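You operate a simulated robot arm through the tools that you are given. There is no shell and no other tool. Be economical: measure what you need, move in short steps, check, and stop when the job is done.

You run a simulated two-armed robot. Do the job below in one go: nothing can be reset, and whatever is moved stays where it is left.

JOB
Lock the air out and prove the line dead.
Fine: shut the air main, open the bleed, wait for the air gauge to reach zero, fit the lock pin, press try; the bleed stays open.

The check looks at the end state, three seconds after you hand in, the way a careful person would. Anything else that was tipped, shoved, dropped, spilled or broken makes it a failure.

ROBOT AND FRAMES
Two 6-joint arms with two-finger grippers on one trunk, on a base that drives. Base frame: it is fixed to the floor where the robot stands at the start and does not move with it; the origin is under the middle of the robot, x ahead of it, y to its left, z up; the surface under the hand at the start is at about z = 0.95. Units: m, rad, N and s.
The left shoulder is at the start at [0.03, 0.178, 1.113], the right one opposite. With the tool pointing down near the work surface each hand reaches from about 0.42 to 0.84 m from the robot's upright axis, wherever it stands, measured 20 degrees to its own side. Places, roughly: air bleed lever [0.5, -0.1, 1]; air gauge [0.6, 0, 1.2]; air main lever [0.5, 0, 1]; air regulator dial [0.5, -0.3, 1]; dump lever [0.6, -0.6, 1.3]; lock socket [0.5, 0.1, 1]; overhead air lever [0.5, -0.3, 1.8]; try button [0.6, -0.2, 1.2]. Payload 2.54 kg a hand.
The TCP of each hand is the grasp point between the finger pads, 0.03 m short of the fingertips. In the tool frame z runs along the fingers and y along their closing line. The gripper opens to 0.116 m. The gripper's body begins 0.095 m behind the TCP.
Orientation is that of the tool frame in the base frame, as a unit quaternion [w, x, y, z]. With the fingers straight down and closing along the base's y, the tool's x points along the base's -x, its y along +y and its z along -z.

CONTROLS
- The arms move only by the tool arm_command. It takes "left_steps", "right_steps" or both (then of equal length, played together; a hand with none holds still); each is one flat list of numbers, 6 for each row, row after row: the shift along the tool's x, y, z in m, then the turn, a rotation vector about the tool's x, y, z in rad. In form: [x, y, z, wx, wy, wz, x, y, z, wx, wy, wz, ...]. A call has 1 to 12 rows; each row is the pose to reach, as a shift and turn from the pose commanded when the call began, along the tool's axes at that moment. "left_jaw" and "right_jaw" are, for a hand that has rows, the finger opening in m, from 0 to 0.116, set as the call begins (left out, the last holds). Each row takes 0.2 s and may step no farther than 0.05 m and 0.15 rad from the row before; otherwise, or with a gripper value out of range, the whole call is refused. Where a pose cannot be reached the arm comes as near as it can. A force on the tool above 40 N (or 10 N above the force at the start of the call, whichever is more), or a blocked arm, ends the call early, and 0.2 s more pass. The fingers move at their own pace (about 0.153 m/s each) and stop on an object; they squeeze with about 25 N. The grip force told is the motor's: it shows also when the fingers shut on nothing. Time passes only in rows, and 0.2 s behind the last, so rows that repeat a pose let the fingers close. It gives the time, the measured TCP pose, the force on the tool (base axes), the opening and the grip force at its end, in the units of the frame above (readings bear some noise), with the torque about the TCP (base axes, N m) and any sound that the robot's microphone picked up.
- Cameras (640 x 400 px; columns grow to the right, rows downward): "scene" is now at [0.0508, -0.0069, 1.8436]; the picture's right is [-0.20, -0.98, 0.00], its down [-0.75, 0.16, -0.65] and it looks along [0.63, -0.13, -0.76] (base axes); focal length 282 px, centre (320, 200). "left" rides on the left gripper at [0.069, 0.015, -0.122] in its tool frame; the picture's right is [-0.21, 0.98, 0.00], its down [-0.83, -0.18, -0.53] and it looks along [-0.52, -0.11, 0.85] (tool axes); focal length 251 px, centre (320, 200). "right" rides on the right gripper at [0.069, -0.015, -0.122] in its tool frame; the picture's right is [0.21, 0.98, 0.00], its down [-0.83, 0.18, -0.53] and it looks along [-0.52, 0.11, 0.85] (tool axes); focal length 251 px, centre (320, 200).
- snapshot(camera): a new picture of that camera. No time passes.
- lift_body(by): slides the trunk up (or, below 0, down) by that many m; the arms and the scene camera ride with it, the base frame stays. It gives what a move gives, with no picture.
- roll_base(legs): drives the robot by 1 to 6 legs, each [ahead, left, turn to the left] in m, m and rad, along the robot's own axes; the way and the turn of a leg run together, so that a leg with both is an arc; at most 1.5 m and 3.142 rad a leg. The arms and the cameras ride along, it lands a little off, and it stops where it bumps. It gives what a move gives.
- aim_head(pan, tilt): turns the head with the scene camera to pan (to the left, within 2.496 rad either way) and tilt (down, from -0.506 to 1.204), counted from straight ahead of the robot. It gives what a move gives.
- locate(camera, pixels): for up to 12 pixels [column, row] of the newest picture of that camera ("zoom" is the newest enlarged one), the place [x, y, z] in the base frame of the surface seen there, good to about 0.002 m, but the place of the scene camera against the robot may be out by one fixed shift of up to 0.025 m in any direction. No time passes.
- enlarge(camera, box): a new picture of the part [left, top, right, bottom] of that camera's present view, enlarged. No time passes.
- finish_job(): hands the job in; it is judged then, once.

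Go step by step. Measure first, check grasps and placings, and put right what went wrong. The budget is 80 turns and 62 pictures, counting those below and the enlarged ones. Unless the task says otherwise, let go and move clear before handing in, and close with one line.

The tools are called after "Call:" as a command line: name --argument value ..., lists and objects as JSON in quotes. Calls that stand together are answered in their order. arm_command: Moves the arms, as the interface text tells. Its arguments: {"type":"object","properties":{"left_steps":{"type":"array","items":{"type":"number"}},"left_jaw":{"type":"number"},"right_steps":{"type":"array","items":{"type":"number"}},"right_jaw":{"type":"number"}},"required":[]} The other tools are called the same way: lift_body (by) slides the trunk up or down; roll_base (legs) drives the base; aim_head (pan, tilt) turns the head that bears the scene camera; snapshot (camera) takes a picture; locate (camera, pixels) gives the place of the surface under pixels of a picture; enlarge (camera, box) takes an enlarged picture of a part of a camera's view; finish_job () hands the job in.

At the start:

```text
time: 0.0
left_eef_pos: [0.4014, 0.1521, 1.4077]
left_tcp_rot: [-0.001, 0.0, 1.0, 0.0]
left_contact_force: [0.1, 0.1, 0.0]
left_ft_torque: [0.01, 0.02, -0.01]
left_gripper_width: 0.116
left_grasp_force: 0.0
right_eef_pos: [0.4201, -0.2415, 1.3804]
right_tcp_rot: [0.0, 0.0, 1.0, 0.0]
right_contact_force: [0.2, -0.2, -0.2]
right_ft_torque: [0.0, -0.03, 0.03]
right_gripper_width: 0.1159
right_grasp_force: 0.0
trunk travel left (down, up): [-0.325, 0.215]
robot x, y, heading: [0.0043, -0.0005, 0.002]
head pan, tilt: [-0.206, 0.869]
```

scene: 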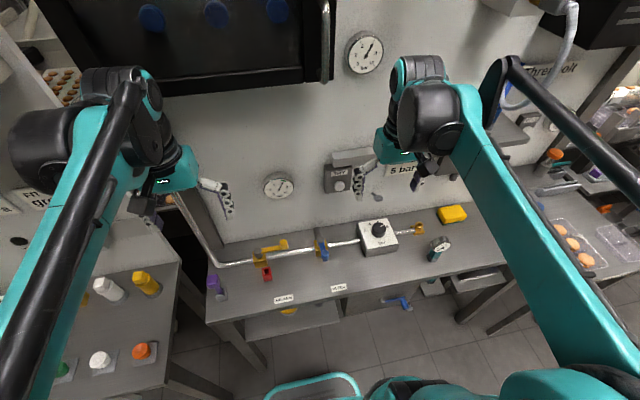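
right: 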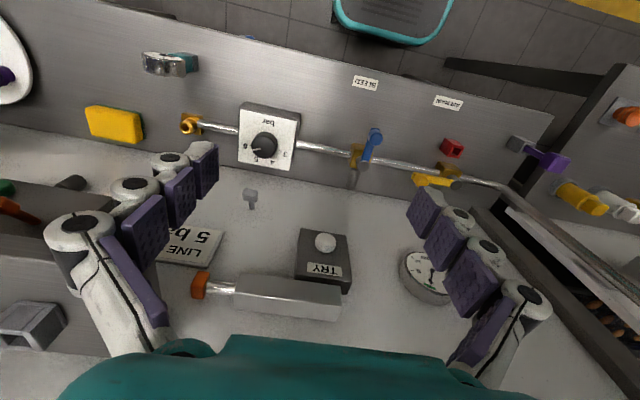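
left: 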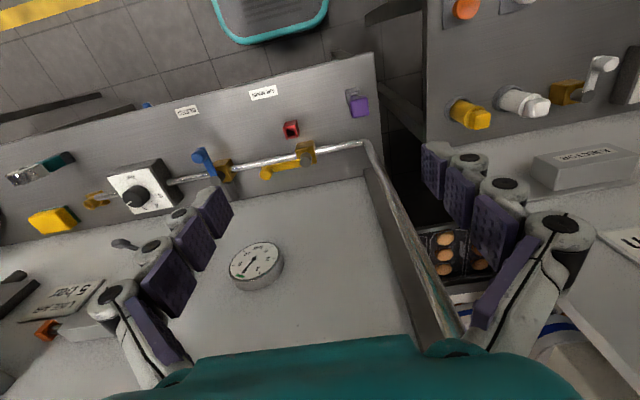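

The scene shows the pipe with a yellow main lever near (270,247), a blue bleed lever near (320,250), a red block (266,273) and a purple item (215,285). I'll enlarge for detail.

Call:
enlarge --camera "scene" --box '[190, 160, 440, 316]'

Call:
enlarge --camera "left" --box '[100, 70, 400, 258]'

Call:
enlarge --camera "right" --box '[180, 60, 580, 310]'

```text
2.56 times, centred on (315, 238) of scene
```

zoom: 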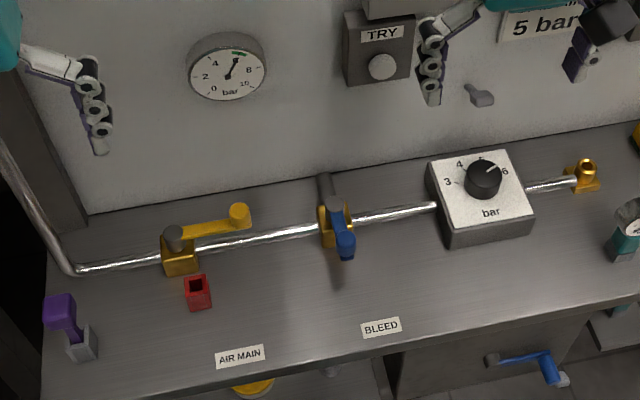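

```text
2.13 times, centred on (250, 164) of left
```

zoom: 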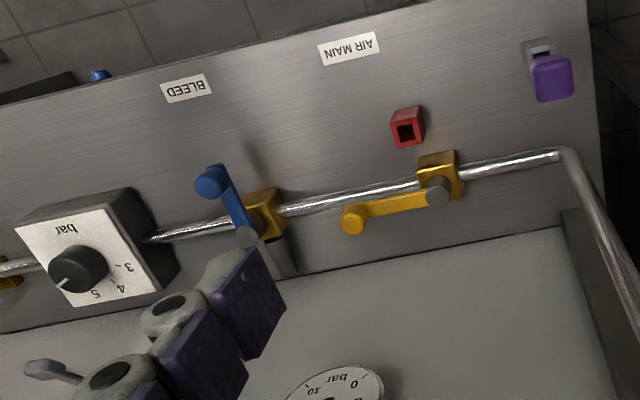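

```text
1.60 times, centred on (380, 185) of right
```

zoom: 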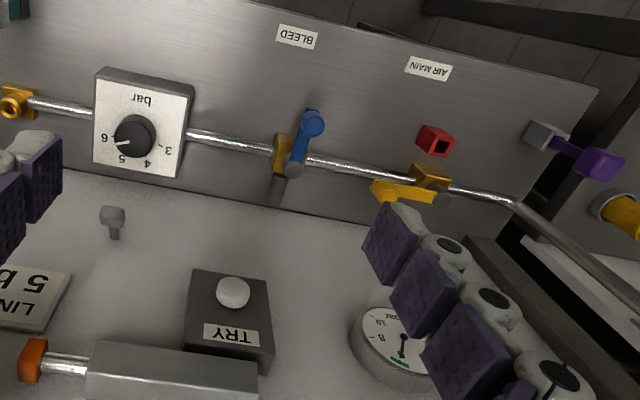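

The valve levers, the red socket and the purple pin in its holder are all visible in the left camera, so I'll locate them there, with the TRY button from the right camera.

Call:
locate --camera "left" --pixels '[[305, 159], [266, 173], [285, 167], [216, 180], [198, 155], [207, 166], [290, 131], [293, 124], [359, 106], [353, 93], [250, 120], [340, 150]]'

Call:
locate --camera "right" --pixels '[[326, 242], [322, 262], [375, 133], [369, 145], [364, 167], [452, 147], [540, 155], [517, 142], [250, 192], [420, 180], [435, 182], [455, 172]]'

Call:
enlarge --camera "left" --box '[250, 70, 390, 158]'

Call:
enlarge --camera "scene" --box '[195, 230, 355, 330]'

```text
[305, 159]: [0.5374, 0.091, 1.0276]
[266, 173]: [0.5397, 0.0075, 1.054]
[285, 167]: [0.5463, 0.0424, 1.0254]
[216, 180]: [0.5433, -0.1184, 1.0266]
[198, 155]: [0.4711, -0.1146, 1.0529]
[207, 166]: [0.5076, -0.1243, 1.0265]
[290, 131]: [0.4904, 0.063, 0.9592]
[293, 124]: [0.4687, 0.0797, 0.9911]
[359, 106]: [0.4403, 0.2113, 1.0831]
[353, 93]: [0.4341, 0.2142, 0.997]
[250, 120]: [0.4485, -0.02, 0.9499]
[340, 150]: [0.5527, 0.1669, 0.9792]
```

```text
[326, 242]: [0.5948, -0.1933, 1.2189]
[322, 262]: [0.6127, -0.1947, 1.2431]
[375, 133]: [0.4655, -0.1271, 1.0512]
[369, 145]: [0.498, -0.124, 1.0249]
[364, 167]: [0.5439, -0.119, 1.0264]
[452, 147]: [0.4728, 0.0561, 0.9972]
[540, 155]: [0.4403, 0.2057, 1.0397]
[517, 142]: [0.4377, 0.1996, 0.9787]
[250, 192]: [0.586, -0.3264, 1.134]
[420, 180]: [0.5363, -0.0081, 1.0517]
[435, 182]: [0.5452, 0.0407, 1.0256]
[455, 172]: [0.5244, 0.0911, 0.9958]
```

```text
4.55 times, centred on (320, 114) of left
```

zoom: 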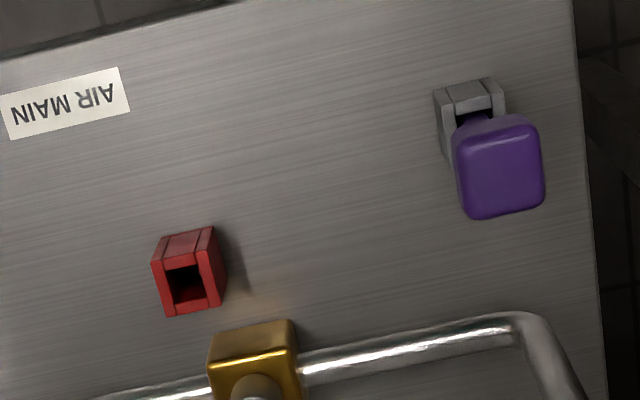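

```text
4.00 times, centred on (275, 280) of scene
```

zoom: 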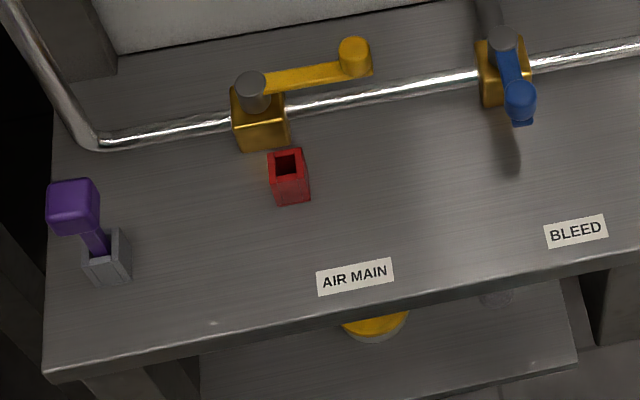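

The main handle points along the pipe (open), with its pivot near (0.54, 0.09) and knob near (0.54, 0.0). The closed position should be toward the robot, beside the red socket. I'll bring the left hand nearer for a close look.

Call:
arm_command --left_steps '[-0.008, -0.024, 0.04, 0, 0, 0, -0.016, -0.048, 0.08, 0, 0, 0, -0.024, -0.072, 0.12, 0, 0, 0, -0.032, -0.096, 0.16, 0, 0, 0, -0.04, -0.12, 0.2, 0, 0, 0]'

Call:
snapshot --camera "left"

```text
time: 1.2
left_eef_pos: [0.4437, 0.0295, 1.2083]
left_tcp_rot: [-0.001, 0.0, 1.0, 0.0]
left_contact_force: [0.6, -0.8, 0.2]
left_ft_torque: [-0.01, 0.02, 0.05]
left_gripper_width: 0.116
left_grasp_force: 0.1
right_eef_pos: [0.4199, -0.2423, 1.381]
right_tcp_rot: [-0.002, 0.0, 1.0, 0.0]
right_contact_force: [-0.5, -0.3, 0.1]
right_ft_torque: [0.05, 0.05, -0.02]
right_gripper_width: 0.116
right_grasp_force: 0.0
trunk travel left (down, up): [-0.325, 0.215]
robot x, y, heading: [-0.0021, 0.0016, -0.001]
head pan, tilt: [-0.206, 0.869]
```

```text
53 pictures are left
```

left: 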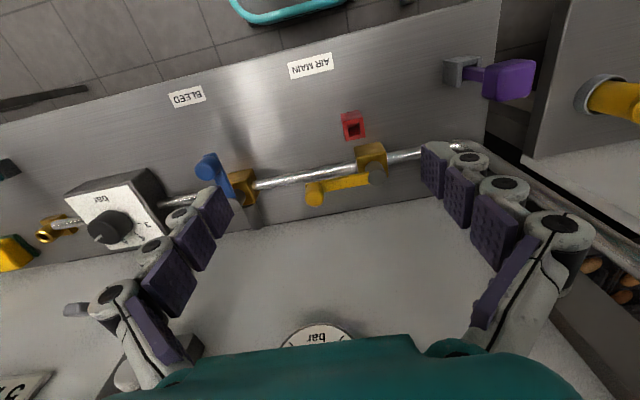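

Closer view now: knob at about (316,193), socket at (353,127), pin cap at (508,80). I'll measure these.

Call:
enlarge --camera "left" --box '[180, 90, 420, 240]'

Call:
locate --camera "zoom" --pixels '[[350, 262], [364, 272], [380, 262], [362, 285], [524, 225], [430, 250], [456, 100], [475, 97], [463, 112], [70, 190], [35, 175], [115, 262]]'

Call:
locate --camera "left" --pixels '[[508, 80], [490, 80], [530, 65], [485, 97], [524, 97], [447, 60], [447, 82], [475, 58], [465, 72], [480, 75], [157, 180], [205, 168]]'

```text
2.67 times, centred on (300, 165) of left
```

zoom: 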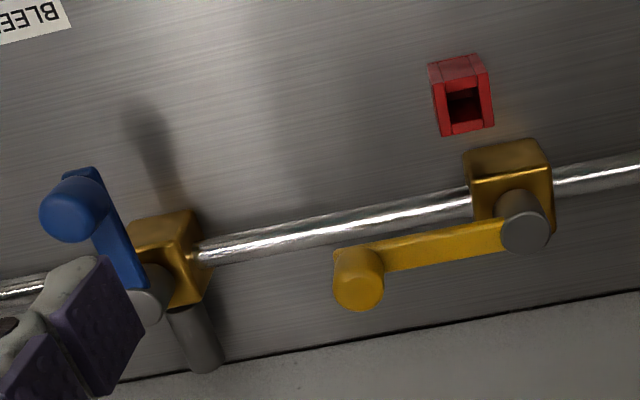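

```text
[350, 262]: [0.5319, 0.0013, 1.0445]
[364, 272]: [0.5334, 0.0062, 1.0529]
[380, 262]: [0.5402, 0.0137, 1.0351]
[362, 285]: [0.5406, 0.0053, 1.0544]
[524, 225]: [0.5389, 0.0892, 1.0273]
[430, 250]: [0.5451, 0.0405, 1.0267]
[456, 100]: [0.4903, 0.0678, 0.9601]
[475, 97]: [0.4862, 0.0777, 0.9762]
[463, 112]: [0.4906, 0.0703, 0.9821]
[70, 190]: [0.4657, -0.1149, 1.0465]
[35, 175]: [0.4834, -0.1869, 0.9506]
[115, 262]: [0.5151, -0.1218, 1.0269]
```

```text
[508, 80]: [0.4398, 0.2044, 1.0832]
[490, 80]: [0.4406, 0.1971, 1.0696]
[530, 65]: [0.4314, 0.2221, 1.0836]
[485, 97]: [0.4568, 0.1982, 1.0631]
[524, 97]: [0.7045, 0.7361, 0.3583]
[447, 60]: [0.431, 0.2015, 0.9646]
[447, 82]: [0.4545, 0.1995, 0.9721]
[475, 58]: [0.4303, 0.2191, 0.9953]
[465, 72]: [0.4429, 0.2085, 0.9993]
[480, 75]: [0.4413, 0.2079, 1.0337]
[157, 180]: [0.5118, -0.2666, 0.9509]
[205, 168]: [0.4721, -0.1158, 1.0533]
```

Knob centre is about (0.541, 0.003), top z 1.0545, with the pivot at (0.542, 0.089). I'll bring the left fingers over the knob and down to TCP z about 1.06, partly open.

Call:
arm_command --left_steps '[-0.04, -0.01, 0.02, 0, 0, 0, -0.08, -0.02, 0.04, 0, 0, 0, -0.097, -0.0265, 0.07, 0, 0, 0, -0.097, -0.0265, 0.1, 0, 0, 0, -0.097, -0.0265, 0.12, 0, 0, 0]' --left_jaw 0.07

Call:
snapshot --camera "left"

```text
time: 2.4
left_eef_pos: [0.5383, 0.0061, 1.0875]
left_tcp_rot: [0.0, 0.0, 1.0, 0.0]
left_contact_force: [-0.8, -0.1, 1.8]
left_ft_torque: [0.02, 0.02, 0.0]
left_gripper_width: 0.07
left_grasp_force: 0.1
right_eef_pos: [0.4187, -0.2412, 1.381]
right_tcp_rot: [0.0, 0.0, 1.0, 0.0]
right_contact_force: [-0.5, -0.1, 0.7]
right_ft_torque: [-0.01, 0.01, 0.02]
right_gripper_width: 0.1162
right_grasp_force: 0.0
trunk travel left (down, up): [-0.325, 0.215]
robot x, y, heading: [0.0007, 0.0025, -0.001]
head pan, tilt: [-0.206, 0.869]
```

```text
51 pictures are left
```

left: 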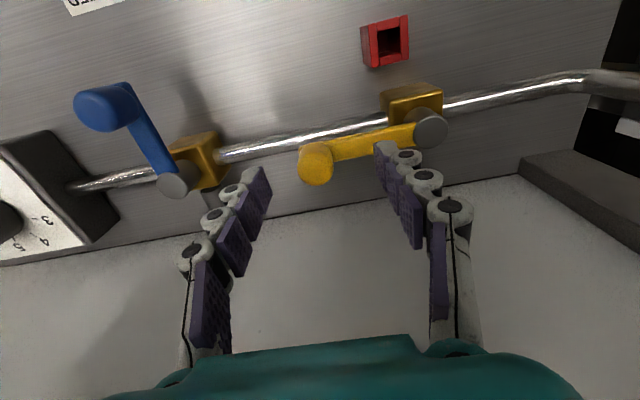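

The fingers straddle the knob (317,162). I'll lower and close on it.

Call:
arm_command --left_steps '[-0.002, -0.002, 0.015, 0, 0, 0, -0.002, -0.002, 0.028, 0, 0, 0]'

Call:
arm_command --left_steps '[0, 0, 0, 0, 0, 0, 0, 0, 0, 0, 0, 0, 0, 0, 0, 0, 0, 0]' --left_jaw 0.0

Call:
snapshot --camera "left"

```text
time: 3.0
left_eef_pos: [0.541, 0.003, 1.0594]
left_tcp_rot: [0.0, 0.0, 1.0, 0.0]
left_contact_force: [-0.6, 0.4, -0.9]
left_ft_torque: [0.01, 0.03, -0.06]
left_gripper_width: 0.0697
left_grasp_force: 0.1
right_eef_pos: [0.4186, -0.2404, 1.3819]
right_tcp_rot: [-0.001, 0.0, 1.0, 0.0]
right_contact_force: [-0.2, 0.5, 0.2]
right_ft_torque: [-0.03, -0.01, 0.02]
right_gripper_width: 0.1159
right_grasp_force: 0.0
trunk travel left (down, up): [-0.325, 0.215]
robot x, y, heading: [-0.0004, 0.0004, 0.0]
head pan, tilt: [-0.206, 0.869]
```

```text
time: 3.8
left_eef_pos: [0.5417, 0.0009, 1.0593]
left_tcp_rot: [0.0, 0.001, 1.0, 0.0]
left_contact_force: [-0.5, -11.6, -0.7]
left_ft_torque: [-0.4, -0.14, -0.05]
left_gripper_width: 0.025
left_grasp_force: 45.0
right_eef_pos: [0.4189, -0.2433, 1.3801]
right_tcp_rot: [0.0, 0.0, 1.0, 0.001]
right_contact_force: [-0.9, 0.5, -0.4]
right_ft_torque: [-0.01, 0.02, 0.01]
right_gripper_width: 0.1159
right_grasp_force: 0.0
trunk travel left (down, up): [-0.325, 0.215]
robot x, y, heading: [0.0021, 0.0037, 0.001]
head pan, tilt: [-0.206, 0.869]
```

```text
50 pictures are left
```

left: 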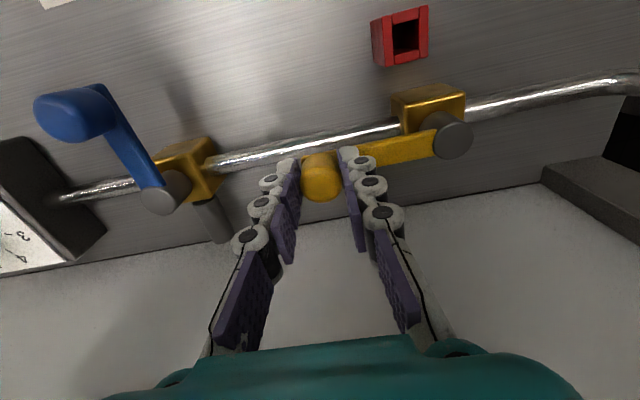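

The knob is gripped (opening 0.025). I'll swing it half way along an arc of radius 0.088 toward the robot.

Call:
arm_command --left_steps '[0.0138, 0.0011, 0, 0, 0, 0, 0.0272, 0.0043, 0, 0, 0, 0, 0.04, 0.0096, 0, 0, 0, 0, 0.0517, 0.0168, 0, 0, 0, 0, 0.0622, 0.0258, 0, 0, 0, 0]'

Call:
snapshot --camera "left"

```text
time: 5.0
left_eef_pos: [0.477, 0.0245, 1.0605]
left_tcp_rot: [-0.001, 0.001, 1.0, 0.0]
left_contact_force: [-15.4, -27.0, -11.0]
left_ft_torque: [-0.71, 0.25, -0.87]
left_gripper_width: 0.0248
left_grasp_force: 44.6
right_eef_pos: [0.4177, -0.2455, 1.3791]
right_tcp_rot: [0.0, 0.0, 1.0, 0.002]
right_contact_force: [-1.1, 1.0, -0.2]
right_ft_torque: [-0.04, -0.03, -0.01]
right_gripper_width: 0.116
right_grasp_force: 0.1
trunk travel left (down, up): [-0.325, 0.215]
robot x, y, heading: [0.0013, -0.0039, 0.003]
head pan, tilt: [-0.206, 0.869]
```

```text
49 pictures are left
```

left: 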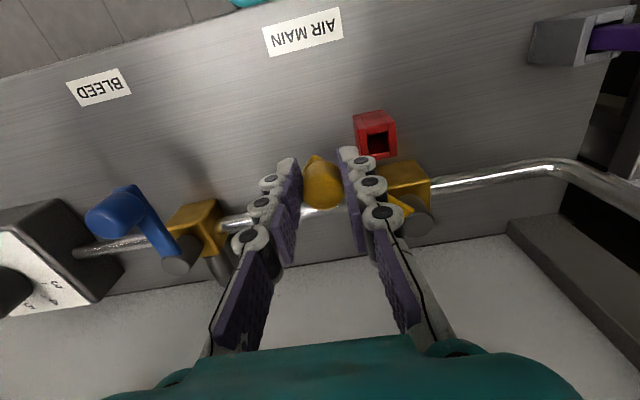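

The lever is following, and the outward force suggests a true radius near 0.0915. I'll finish the arc with that radius.

Call:
arm_command --left_steps '[0.0113, 0.0099, 0, 0, 0, 0, 0.0188, 0.0222, 0, 0, 0, 0, 0.0243, 0.0354, 0, 0, 0, 0, 0.0277, 0.0494, 0, 0, 0, 0, 0.0287, 0.0605, 0, 0, 0, 0, 0.0288, 0.066, 0, 0, 0, 0]'

Call:
snapshot --camera "left"

```text
time: 6.4
left_eef_pos: [0.4502, 0.0894, 1.0611]
left_tcp_rot: [0.001, 0.001, 1.0, 0.0]
left_contact_force: [1.5, -28.3, 4.2]
left_ft_torque: [-0.69, -0.12, -0.5]
left_gripper_width: 0.0247
left_grasp_force: 45.3
right_eef_pos: [0.418, -0.246, 1.38]
right_tcp_rot: [0.0, 0.0, 1.0, 0.002]
right_contact_force: [0.3, 0.6, 0.2]
right_ft_torque: [0.02, 0.03, 0.0]
right_gripper_width: 0.1162
right_grasp_force: 0.0
trunk travel left (down, up): [-0.325, 0.215]
robot x, y, heading: [-0.0027, -0.0014, -0.003]
head pan, tilt: [-0.206, 0.869]
```

```text
48 pictures are left
```

left: 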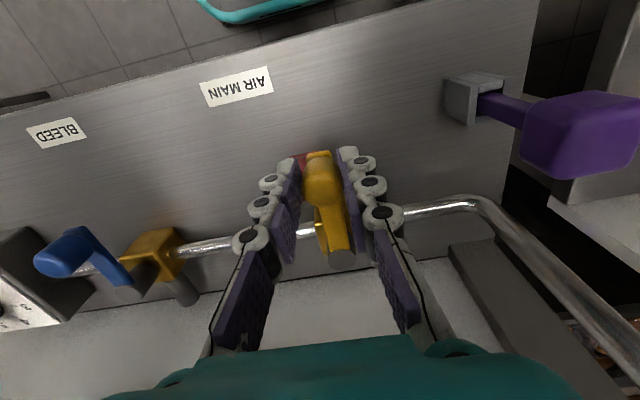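

The lever is nearly square to the pipe, with a resisting force of -28 N in y. I'll push slightly further to make sure it reaches its stop.

Call:
arm_command --left_steps '[0, 0.003, 0, 0, 0, 0, 0, 0.006, 0, 0, 0, 0]'

Call:
enlarge --camera "scene" --box '[190, 160, 440, 316]'

```text
time: 6.9
left_eef_pos: [0.4496, 0.0893, 1.0613]
left_tcp_rot: [0.001, 0.005, 1.0, -0.007]
left_contact_force: [1.2, -26.4, 2.4]
left_ft_torque: [-0.63, 0.29, -0.33]
left_gripper_width: 0.0247
left_grasp_force: 44.8
right_eef_pos: [0.4166, -0.2442, 1.3816]
right_tcp_rot: [0.0, 0.001, 1.0, 0.0]
right_contact_force: [0.3, 1.3, 0.2]
right_ft_torque: [-0.06, 0.02, -0.01]
right_gripper_width: 0.1161
right_grasp_force: 0.0
trunk travel left (down, up): [-0.325, 0.215]
robot x, y, heading: [0.0019, -0.0013, -0.002]
head pan, tilt: [-0.206, 0.869]
stopped in row 2 (left hand): the force on the tool passed its limit at 42 N (the readings are from after the stop); the commanded pose is now the measured one
```

```text
2.56 times, centred on (315, 238) of scene
```

zoom: 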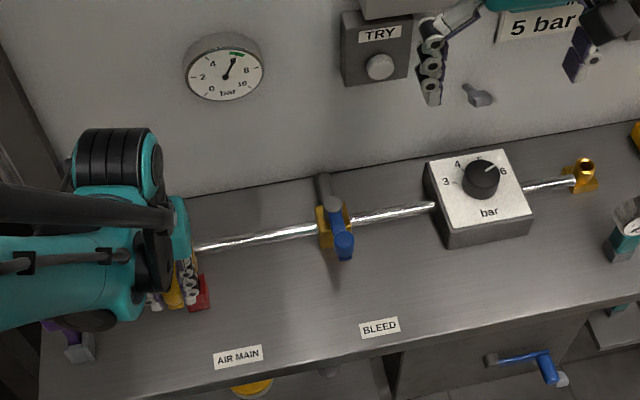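

The lever is on its stop (42 N), so the main is shut. I'll release and raise the left hand.

Call:
arm_command --left_steps '[0, 0, 0, 0, 0, 0, 0, 0, 0, 0, 0, 0, 0, 0, -0.03, 0, 0, 0, 0, 0, -0.07, 0, 0, 0, 0, 0.02, -0.11, 0, 0, 0, 0, 0.06, -0.14, 0, 0, 0, 0, 0.1, -0.14, 0, 0, 0]' --left_jaw 0.06

Call:
enlarge --camera "scene" --box '[190, 160, 440, 316]'

Call:
snapshot --camera "left"

Call:
snapshot --camera "right"

```text
time: 8.5
left_eef_pos: [0.4512, 0.1955, 1.1983]
left_tcp_rot: [0.0, 0.002, 1.0, -0.004]
left_contact_force: [-0.2, 0.8, -0.3]
left_ft_torque: [0.02, 0.02, -0.01]
left_gripper_width: 0.06
left_grasp_force: 0.1
right_eef_pos: [0.4196, -0.2408, 1.3811]
right_tcp_rot: [0.0, 0.001, 1.0, 0.0]
right_contact_force: [0.2, 0.1, 0.6]
right_ft_torque: [0.0, 0.06, 0.0]
right_gripper_width: 0.1163
right_grasp_force: 0.0
trunk travel left (down, up): [-0.325, 0.215]
robot x, y, heading: [0.001, 0.001, -0.003]
head pan, tilt: [-0.206, 0.869]
```

```text
2.56 times, centred on (315, 238) of scene
```

zoom: 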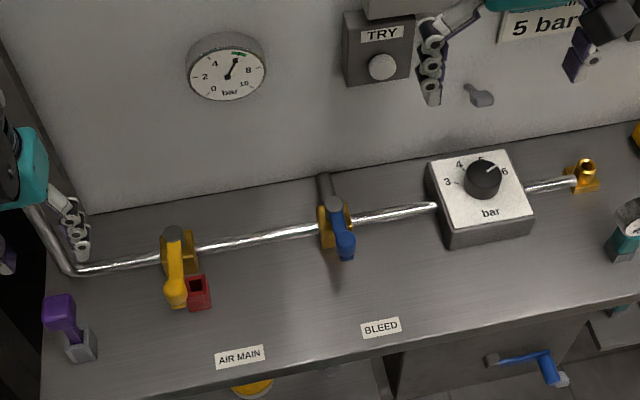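

```text
45 pictures are left
```

left: 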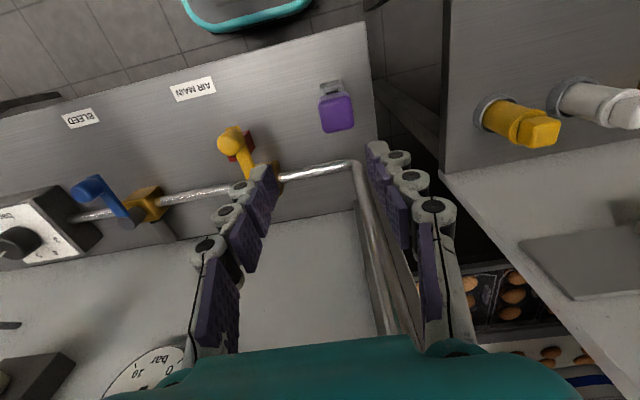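

```text
44 pictures are left
```

right: 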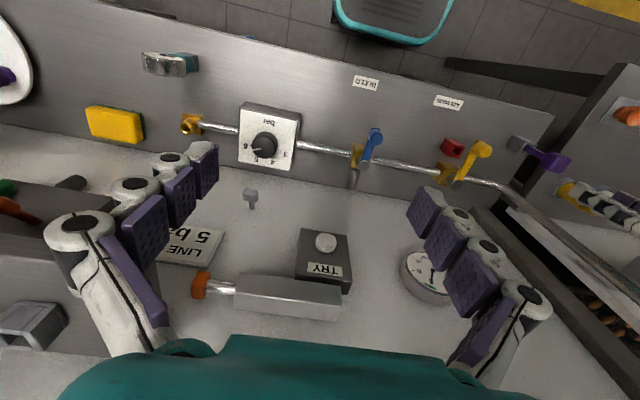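

The main lever now points across the pipe toward the robot. Next is the bleed with the right hand, so I'll bring it over for a close view and locate the regulator box edge.

Call:
arm_command --right_steps '[0, 0.022, 0.036, 0, 0, 0, 0, 0.044, 0.072, 0, 0, 0, 0, 0.066, 0.108, 0, 0, 0, 0, 0.088, 0.144, 0, 0, 0, 0, 0.11, 0.18, 0, 0, 0]'

Call:
snapshot --camera "right"

Call:
enlarge --camera "right" --box '[180, 70, 420, 220]'

```text
time: 9.7
left_eef_pos: [0.4503, 0.1945, 1.1976]
left_tcp_rot: [0.0, 0.001, 1.0, -0.004]
left_contact_force: [0.2, -0.1, 0.3]
left_ft_torque: [0.04, -0.01, 0.02]
left_gripper_width: 0.0599
left_grasp_force: 0.0
right_eef_pos: [0.4193, -0.1323, 1.2013]
right_tcp_rot: [0.0, 0.001, 1.0, 0.0]
right_contact_force: [0.2, -1.1, -0.2]
right_ft_torque: [0.02, 0.01, 0.01]
right_gripper_width: 0.1159
right_grasp_force: 0.1
trunk travel left (down, up): [-0.325, 0.215]
robot x, y, heading: [0.0008, 0.0007, -0.001]
head pan, tilt: [-0.206, 0.869]
```

```text
43 pictures are left
```

right: 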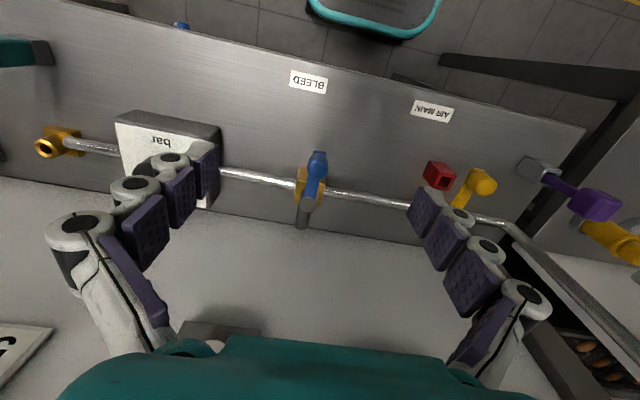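

```text
2.67 times, centred on (300, 145) of right
```

zoom: 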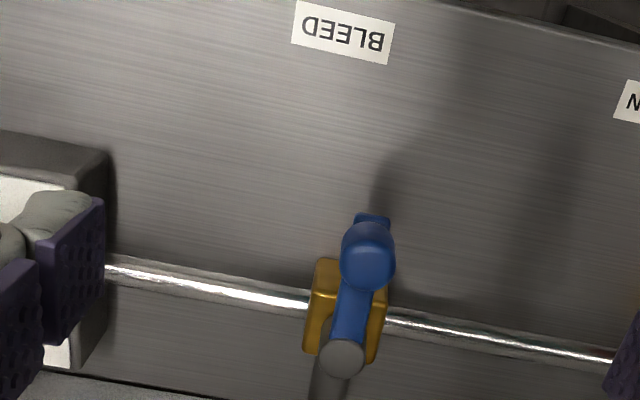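

Call:
locate --camera "zoom" --pixels '[[365, 270], [350, 258], [385, 255], [366, 285], [366, 230], [342, 358], [342, 345], [350, 310], [322, 390], [60, 175], [105, 200], [240, 293]]'

Call:
locate --camera "right" --pixels '[[215, 132], [195, 138], [222, 185], [130, 130]]'

```text
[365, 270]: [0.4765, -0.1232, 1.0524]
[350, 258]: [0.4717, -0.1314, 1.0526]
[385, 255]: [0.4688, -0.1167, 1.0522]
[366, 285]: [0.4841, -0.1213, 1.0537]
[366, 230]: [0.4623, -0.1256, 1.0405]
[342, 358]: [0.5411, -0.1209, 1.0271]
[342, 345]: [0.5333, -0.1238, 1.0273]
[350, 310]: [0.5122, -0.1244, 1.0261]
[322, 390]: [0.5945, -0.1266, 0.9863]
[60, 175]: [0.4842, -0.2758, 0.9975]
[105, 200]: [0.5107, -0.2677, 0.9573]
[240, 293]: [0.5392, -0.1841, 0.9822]
```

```text
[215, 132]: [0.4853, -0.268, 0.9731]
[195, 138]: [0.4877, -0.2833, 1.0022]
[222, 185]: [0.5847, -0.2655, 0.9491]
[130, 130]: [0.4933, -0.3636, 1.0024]
```

Bleed knob is centred near (0.476, -0.123), pivot near (0.541, -0.121), so the radius is about 0.067. I'll lower the right hand onto the knob.

Call:
arm_command --right_steps '[-0.03, 0.005, 0.03, 0, 0, 0, -0.0567, 0.009, 0.06, 0, 0, 0, -0.0567, 0.009, 0.1, 0, 0, 0, -0.0567, 0.009, 0.125, 0, 0, 0, -0.0567, 0.009, 0.141, 0, 0, 0]' --right_jaw 0.07

Call:
snapshot --camera "right"

```text
time: 10.9
left_eef_pos: [0.45, 0.1949, 1.1994]
left_tcp_rot: [0.0, 0.002, 1.0, -0.004]
left_contact_force: [-0.4, 0.2, 0.3]
left_ft_torque: [0.03, 0.01, -0.05]
left_gripper_width: 0.0599
left_grasp_force: 0.0
right_eef_pos: [0.475, -0.1231, 1.0597]
right_tcp_rot: [0.0, 0.0, 1.0, 0.0]
right_contact_force: [-0.2, 0.3, 0.0]
right_ft_torque: [0.02, -0.01, 0.0]
right_gripper_width: 0.0697
right_grasp_force: 0.1
trunk travel left (down, up): [-0.325, 0.215]
robot x, y, heading: [0.0014, 0.0005, 0.0]
head pan, tilt: [-0.206, 0.869]
```

```text
41 pictures are left
```

right: 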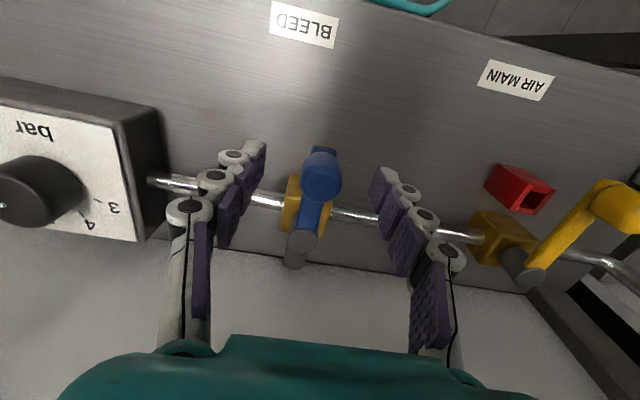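

The knob is centred between the fingers; I'll grip it and try a small swing to -y, watching the force.

Call:
arm_command --right_steps '[0, 0, 0, 0, 0, 0, 0, 0, 0, 0, 0, 0, 0, 0, 0, 0, 0, 0]' --right_jaw 0.0

Call:
arm_command --right_steps '[-0.0005, -0.008, 0, 0, 0, 0, -0.0023, -0.0173, 0, 0, 0, 0]'

```text
time: 11.7
left_eef_pos: [0.4498, 0.196, 1.1985]
left_tcp_rot: [0.0, 0.002, 1.0, -0.004]
left_contact_force: [0.4, -0.4, -0.7]
left_ft_torque: [0.04, -0.03, 0.02]
left_gripper_width: 0.0598
left_grasp_force: 0.0
right_eef_pos: [0.4748, -0.1226, 1.0595]
right_tcp_rot: [0.0, 0.0, 1.0, 0.0]
right_contact_force: [-1.6, 1.1, -4.0]
right_ft_torque: [0.02, -0.01, 0.08]
right_gripper_width: 0.0246
right_grasp_force: 45.4
trunk travel left (down, up): [-0.325, 0.215]
robot x, y, heading: [-0.0014, -0.0005, -0.003]
head pan, tilt: [-0.206, 0.869]
```

```text
time: 12.3
left_eef_pos: [0.45, 0.1952, 1.2004]
left_tcp_rot: [0.001, 0.001, 1.0, -0.004]
left_contact_force: [0.2, 0.7, -0.4]
left_ft_torque: [-0.02, 0.01, 0.01]
left_gripper_width: 0.0602
left_grasp_force: 0.0
right_eef_pos: [0.4768, -0.1411, 1.0597]
right_tcp_rot: [0.001, 0.0, 1.0, 0.0]
right_contact_force: [-2.1, 7.6, 3.3]
right_ft_torque: [0.32, 0.25, 0.41]
right_gripper_width: 0.0251
right_grasp_force: 45.0
trunk travel left (down, up): [-0.325, 0.215]
robot x, y, heading: [0.0016, 0.0016, 0.003]
head pan, tilt: [-0.206, 0.869]
```

It moves freely (7.6 N), so I'll continue the arc.

Call:
arm_command --right_steps '[-0.0067, -0.0162, 0, 0, 0, 0, -0.0149, -0.0275, 0, 0, 0, 0, -0.0253, -0.0369, 0, 0, 0, 0, -0.0374, -0.0439, 0, 0, 0, 0]'

Call:
snapshot --camera "right"

```text
time: 13.3
left_eef_pos: [0.4517, 0.197, 1.1987]
left_tcp_rot: [0.0, 0.001, 1.0, -0.005]
left_contact_force: [-0.4, -0.5, 0.3]
left_ft_torque: [0.05, -0.03, -0.01]
left_gripper_width: 0.06
left_grasp_force: 0.0
right_eef_pos: [0.5157, -0.1831, 1.0598]
right_tcp_rot: [0.001, 0.0, 1.0, 0.0]
right_contact_force: [-1.9, 14.9, 1.5]
right_ft_torque: [0.45, 0.7, 0.39]
right_gripper_width: 0.0252
right_grasp_force: 44.9
trunk travel left (down, up): [-0.325, 0.215]
robot x, y, heading: [0.004, 0.0007, 0.004]
head pan, tilt: [-0.206, 0.869]
```

```text
40 pictures are left
```

right: 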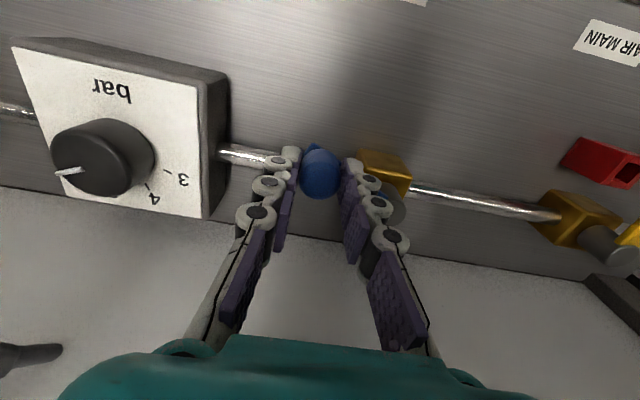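

Before pushing further toward the wall, I'll check the clearance to the TRY box and the bar above it.

Call:
snapshot --camera "scene"

Call:
locate --camera "scene" --pixels '[[350, 155], [340, 170], [339, 186], [375, 148], [278, 186], [345, 178], [365, 55], [330, 165]]'

```text
39 pictures are left
```

scene: 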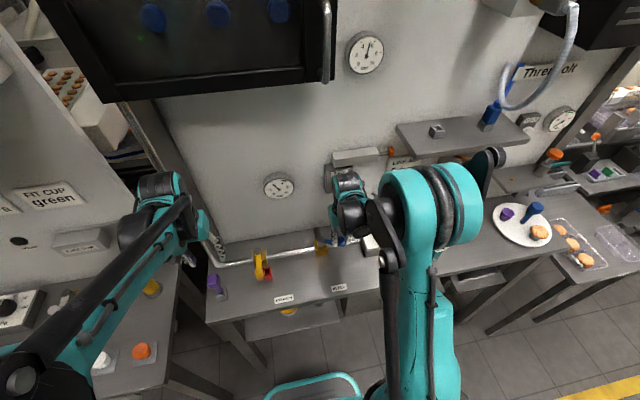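

```text
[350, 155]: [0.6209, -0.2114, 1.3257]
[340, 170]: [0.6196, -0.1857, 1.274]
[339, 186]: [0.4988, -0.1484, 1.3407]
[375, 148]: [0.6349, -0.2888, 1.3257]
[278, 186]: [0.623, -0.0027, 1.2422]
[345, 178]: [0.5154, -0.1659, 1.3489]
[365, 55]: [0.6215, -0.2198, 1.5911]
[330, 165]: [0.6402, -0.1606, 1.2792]
```

The bar above TRY starts around x 0.61 at z 1.33, which leaves clearance. I'll finish the bleed swing to the stop.

Call:
arm_command --right_steps '[-0.007, -0.0025, 0, 0, 0, 0, -0.0134, -0.0043, 0, 0, 0, 0, -0.02, -0.0053, 0, 0, 0, 0, -0.0273, -0.0058, 0, 0, 0, 0]'

Call:
snapshot --camera "right"

Call:
enlarge --camera "scene" --box '[230, 150, 430, 275]'

```text
time: 14.3
left_eef_pos: [0.4508, 0.1968, 1.1993]
left_tcp_rot: [0.001, 0.002, 1.0, -0.004]
left_contact_force: [-0.7, 0.4, 0.6]
left_ft_torque: [-0.02, 0.02, 0.02]
left_gripper_width: 0.06
left_grasp_force: 0.2
right_eef_pos: [0.5413, -0.1889, 1.0606]
right_tcp_rot: [0.0, 0.001, 1.0, 0.0]
right_contact_force: [-7.8, 15.7, -3.6]
right_ft_torque: [0.4, 0.75, 0.48]
right_gripper_width: 0.0249
right_grasp_force: 44.4
trunk travel left (down, up): [-0.325, 0.215]
robot x, y, heading: [-0.0008, -0.0001, -0.006]
head pan, tilt: [-0.206, 0.869]
```

```text
38 pictures are left
```

right: 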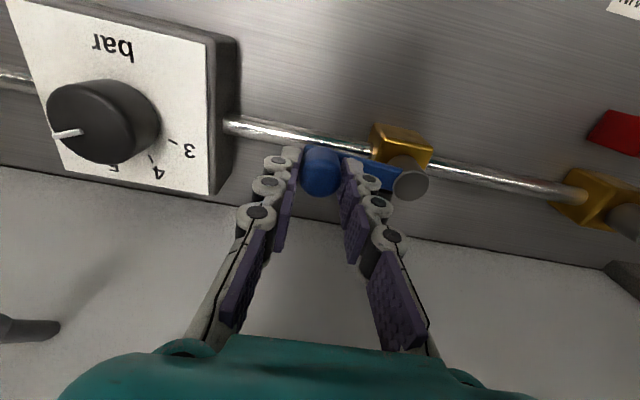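

```text
3.20 times, centred on (330, 212) of scene
```

zoom: 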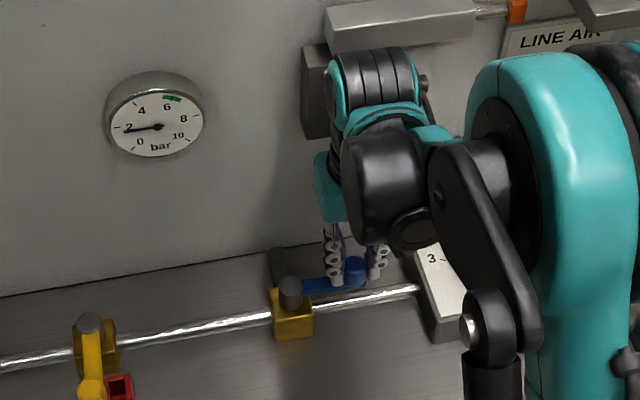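

The gauge reads about 2 bar and is falling, and the bleed is nearly along the pipe. One more small push to its stop, then I'll release and back out.

Call:
arm_command --right_steps '[-0.004, 0, 0, 0, 0, 0, -0.008, 0, 0, 0, 0, 0]'

Call:
snapshot --camera "right"

```text
time: 14.9
left_eef_pos: [0.4481, 0.1963, 1.1983]
left_tcp_rot: [0.001, 0.002, 1.0, -0.004]
left_contact_force: [-1.0, -0.1, 0.0]
left_ft_torque: [0.0, -0.02, 0.0]
left_gripper_width: 0.06
left_grasp_force: 0.1
right_eef_pos: [0.5465, -0.1882, 1.0594]
right_tcp_rot: [-0.001, 0.0, 1.0, 0.0]
right_contact_force: [-25.9, 15.4, -20.4]
right_ft_torque: [0.46, 0.61, 0.11]
right_gripper_width: 0.0248
right_grasp_force: 45.0
trunk travel left (down, up): [-0.325, 0.215]
robot x, y, heading: [0.0012, -0.0012, 0.001]
head pan, tilt: [-0.206, 0.869]
```

```text
36 pictures are left
```

right: 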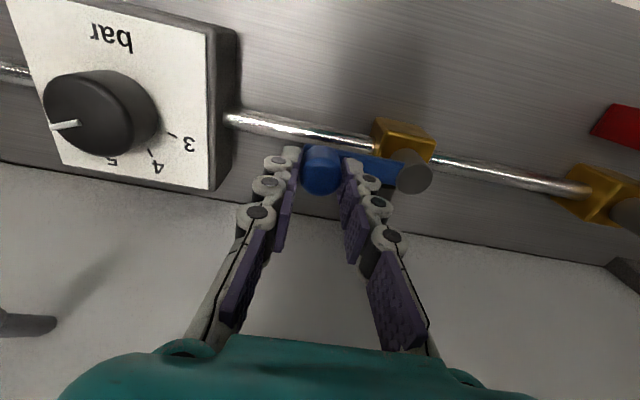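

The lever is on its stop (-26 N). I'll release, lift and retreat the right hand.

Call:
arm_command --right_steps '[0.005, 0, 0, 0, 0, 0, 0.005, 0, 0, 0, 0, 0, 0.005, 0, -0.02, 0, 0, 0, 0.02, 0, -0.05, 0, 0, 0, 0.06, 0, -0.07, 0, 0, 0, 0.1, -0.01, -0.09, 0, 0, 0, 0.13, -0.04, -0.11, 0, 0, 0]' --right_jaw 0.06

Call:
enlarge --camera "scene" --box '[190, 160, 440, 316]'

Call:
snapshot --camera "left"

Call:
locate --camera "left" --pixels '[[337, 114], [325, 96], [350, 95], [324, 130], [352, 127], [321, 85], [341, 82], [238, 145], [230, 140], [334, 90]]'

Call:
enlarge --camera "left" --box '[200, 60, 376, 170]'

```text
time: 16.5
left_eef_pos: [0.449, 0.1951, 1.2004]
left_tcp_rot: [0.001, 0.002, 1.0, -0.004]
left_contact_force: [-0.8, -0.2, 0.6]
left_ft_torque: [0.0, -0.01, 0.01]
left_gripper_width: 0.0599
left_grasp_force: 0.0
right_eef_pos: [0.4169, -0.2314, 1.172]
right_tcp_rot: [0.0, 0.0, 1.0, 0.0]
right_contact_force: [0.0, -1.5, -0.8]
right_ft_torque: [0.03, -0.04, 0.02]
right_gripper_width: 0.06
right_grasp_force: 0.1
trunk travel left (down, up): [-0.325, 0.215]
robot x, y, heading: [-0.0002, -0.0019, -0.004]
head pan, tilt: [-0.206, 0.869]
```

```text
2.56 times, centred on (315, 238) of scene
```

zoom: 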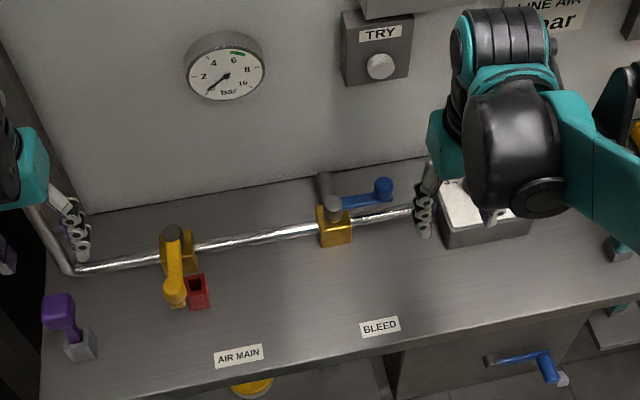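

```text
34 pictures are left
```

left: 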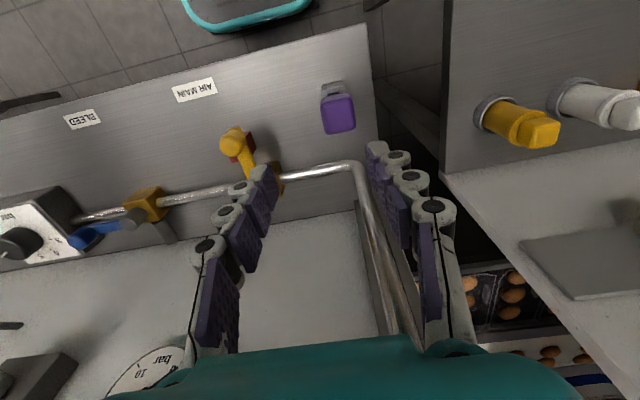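

```text
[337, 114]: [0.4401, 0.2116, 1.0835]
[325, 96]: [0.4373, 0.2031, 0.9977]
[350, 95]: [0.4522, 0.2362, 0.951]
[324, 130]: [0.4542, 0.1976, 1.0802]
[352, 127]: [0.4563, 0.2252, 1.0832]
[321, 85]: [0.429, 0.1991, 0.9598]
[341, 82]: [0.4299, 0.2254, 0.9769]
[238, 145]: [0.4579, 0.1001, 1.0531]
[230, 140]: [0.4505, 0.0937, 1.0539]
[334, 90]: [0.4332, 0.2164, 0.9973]
```

```text
3.64 times, centred on (288, 115) of left
```

zoom: 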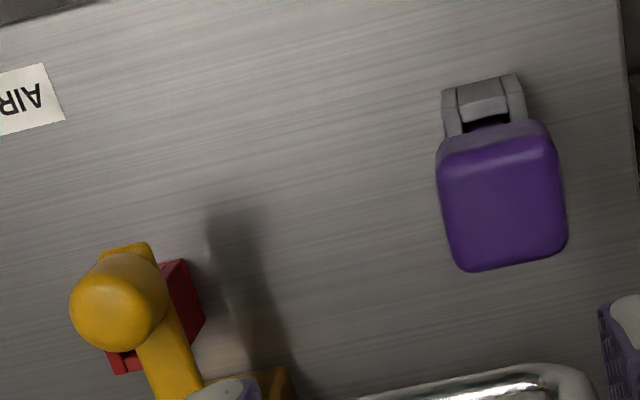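

The gauge reads about 0 and the bleed lies along the pipe. To measure the socket precisely despite the lever hiding it from the left camera, I'll move the right hand for a view, and locate the pin cap corners.

Call:
locate --camera "zoom" --pixels '[[442, 180], [555, 165], [460, 265], [563, 240], [500, 145], [510, 264], [445, 205], [560, 200], [448, 92], [522, 80], [485, 82], [485, 117]]'

Call:
arm_command --right_steps '[0, 0.045, -0.01, 0, 0, 0, 0, 0.09, -0.02, 0, 0, 0, 0, 0.135, -0.03, 0, 0, 0, 0, 0.175, -0.03, 0, 0, 0]'

Call:
snapshot --camera "right"

```text
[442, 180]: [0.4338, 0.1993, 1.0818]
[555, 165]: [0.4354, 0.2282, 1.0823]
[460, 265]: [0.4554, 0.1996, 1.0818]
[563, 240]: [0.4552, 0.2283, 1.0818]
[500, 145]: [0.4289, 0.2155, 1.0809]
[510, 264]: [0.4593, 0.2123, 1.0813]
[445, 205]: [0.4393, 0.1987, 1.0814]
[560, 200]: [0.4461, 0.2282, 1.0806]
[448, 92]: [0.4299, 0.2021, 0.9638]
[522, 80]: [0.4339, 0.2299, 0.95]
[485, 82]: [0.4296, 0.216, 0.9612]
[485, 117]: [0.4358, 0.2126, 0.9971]
```

```text
time: 17.5
left_eef_pos: [0.4514, 0.1961, 1.1987]
left_tcp_rot: [0.0, 0.002, 1.0, -0.005]
left_contact_force: [0.7, 0.4, -0.2]
left_ft_torque: [0.0, -0.01, 0.0]
left_gripper_width: 0.0599
left_grasp_force: 0.0
right_eef_pos: [0.4199, -0.0524, 1.2]
right_tcp_rot: [0.0, 0.001, 1.0, -0.001]
right_contact_force: [-0.1, 0.0, -0.4]
right_ft_torque: [-0.03, -0.03, 0.01]
right_gripper_width: 0.0596
right_grasp_force: 0.1
trunk travel left (down, up): [-0.325, 0.215]
robot x, y, heading: [-0.0018, -0.0011, 0.002]
head pan, tilt: [-0.206, 0.869]
```

```text
32 pictures are left
```

right: 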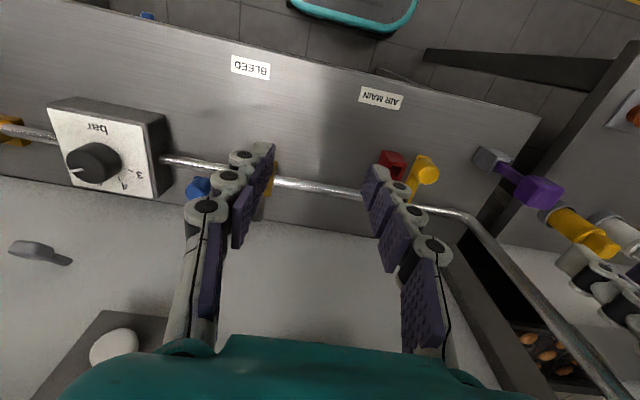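

The finger hides the socket (390,165). I'll close the right jaw and move over for a clear view.

Call:
arm_command --right_steps '[0.02, 0.01, -0.01, 0, 0, 0, 0.03, 0.02, -0.01, 0, 0, 0, 0.03, 0.02, -0.01, 0, 0, 0]' --right_jaw 0.0

Call:
enlarge --camera "right" --box '[330, 100, 570, 250]'

```text
time: 18.3
left_eef_pos: [0.4509, 0.1954, 1.1999]
left_tcp_rot: [0.0, 0.002, 1.0, -0.003]
left_contact_force: [0.5, -0.3, 1.1]
left_ft_torque: [-0.01, 0.01, -0.01]
left_gripper_width: 0.0599
left_grasp_force: 0.0
right_eef_pos: [0.3898, -0.0358, 1.2104]
right_tcp_rot: [0.0, 0.001, 1.0, 0.0]
right_contact_force: [-0.7, 0.0, 0.4]
right_ft_torque: [0.01, -0.03, 0.0]
right_gripper_width: 0.0
right_grasp_force: 24.6
trunk travel left (down, up): [-0.325, 0.215]
robot x, y, heading: [0.0005, -0.0007, -0.001]
head pan, tilt: [-0.206, 0.869]
```

```text
2.67 times, centred on (450, 175) of right
```

zoom: 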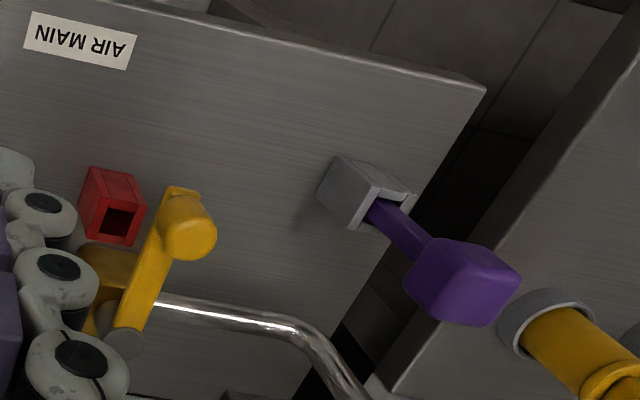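

The socket mouth is now visible at zoom (118,220). I'll locate its rim and the holder's rim and shaft.

Call:
locate --camera "zoom" --pixels '[[120, 204], [142, 224], [116, 240], [101, 222], [143, 208], [103, 202], [366, 210], [385, 192], [410, 203], [362, 228], [400, 225], [415, 240]]'

Call:
enlarge --camera "right" --box '[354, 155, 402, 200]'

```text
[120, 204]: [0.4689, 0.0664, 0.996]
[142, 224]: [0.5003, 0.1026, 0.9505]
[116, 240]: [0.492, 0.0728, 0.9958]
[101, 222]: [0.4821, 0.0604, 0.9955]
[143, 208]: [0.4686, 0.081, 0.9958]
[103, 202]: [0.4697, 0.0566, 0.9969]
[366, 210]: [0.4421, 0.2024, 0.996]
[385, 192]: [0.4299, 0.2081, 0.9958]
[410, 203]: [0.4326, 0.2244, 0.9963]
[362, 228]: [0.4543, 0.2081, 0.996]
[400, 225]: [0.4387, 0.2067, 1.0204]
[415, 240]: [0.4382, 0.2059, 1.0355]
```

```text
8.89 times, centred on (378, 178) of right
```

zoom: 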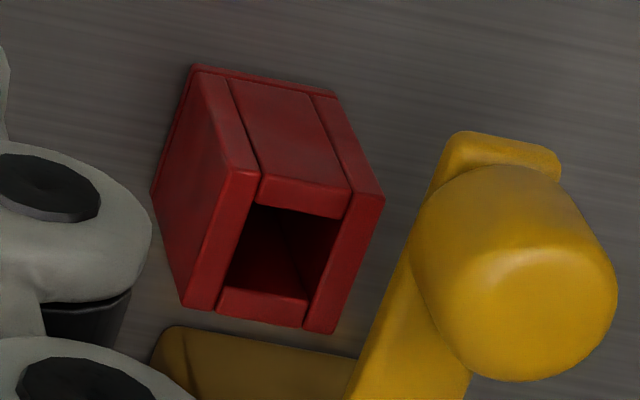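

Call:
locate --camera "zoom" --pixels '[[232, 180], [375, 200], [328, 322], [196, 298], [300, 198], [300, 208], [262, 307], [264, 294], [228, 240], [238, 244], [352, 265], [340, 262]]'

```text
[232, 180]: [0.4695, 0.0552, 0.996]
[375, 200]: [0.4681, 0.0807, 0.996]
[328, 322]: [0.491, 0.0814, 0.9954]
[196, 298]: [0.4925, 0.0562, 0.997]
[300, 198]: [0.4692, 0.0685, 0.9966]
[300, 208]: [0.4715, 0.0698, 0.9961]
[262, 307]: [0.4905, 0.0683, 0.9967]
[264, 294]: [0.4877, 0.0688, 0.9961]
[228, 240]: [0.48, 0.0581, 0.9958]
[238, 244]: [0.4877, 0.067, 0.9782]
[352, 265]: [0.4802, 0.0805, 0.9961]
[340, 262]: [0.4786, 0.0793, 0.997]
```

Socket centre is (0.4805, 0.068), and the pin cap centre is (0.444, 0.2135) with its top at z 1.082. I'll move the right hand toward the TRY area and lower the left hand around the cap.

Call:
arm_command --right_steps '[0, -0.04, 0, 0, 0, 0, 0, -0.08, 0, 0, 0, 0, 0, -0.12, 0, 0, 0, 0, 0, -0.16, 0, 0, 0, 0, 0, -0.16, 0, 0, 0, 0]' --left_steps '[0.007, 0.018, 0.02, 0, 0, 0, 0.007, 0.018, 0.05, 0, 0, 0, 0.007, 0.018, 0.08, 0, 0, 0, 0.007, 0.018, 0.1, 0, 0, 0, 0.007, 0.018, 0.115, 0, 0, 0]'

Call:
snapshot --camera "left"

```text
time: 19.5
left_eef_pos: [0.4436, 0.2131, 1.0837]
left_tcp_rot: [0.0, 0.002, 1.0, -0.005]
left_contact_force: [-0.4, 0.3, 0.1]
left_ft_torque: [-0.02, 0.01, 0.03]
left_gripper_width: 0.0598
left_grasp_force: 0.0
right_eef_pos: [0.3904, -0.1945, 1.2107]
right_tcp_rot: [0.0, 0.0, 1.0, -0.001]
right_contact_force: [-0.7, 0.6, -0.5]
right_ft_torque: [-0.01, 0.04, 0.02]
right_gripper_width: 0.0001
right_grasp_force: 24.5
trunk travel left (down, up): [-0.325, 0.215]
robot x, y, heading: [0.0005, -0.0012, -0.002]
head pan, tilt: [-0.206, 0.869]
```

```text
29 pictures are left
```

left: 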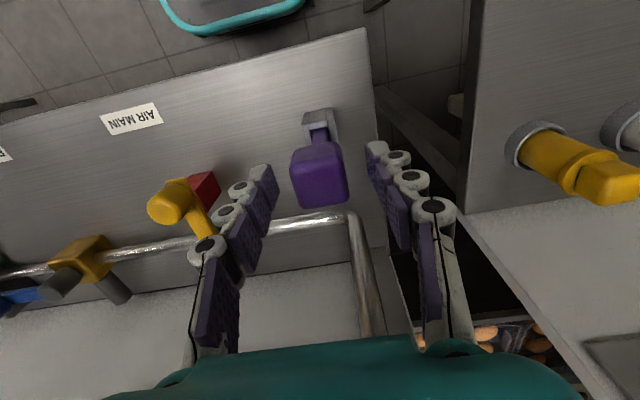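

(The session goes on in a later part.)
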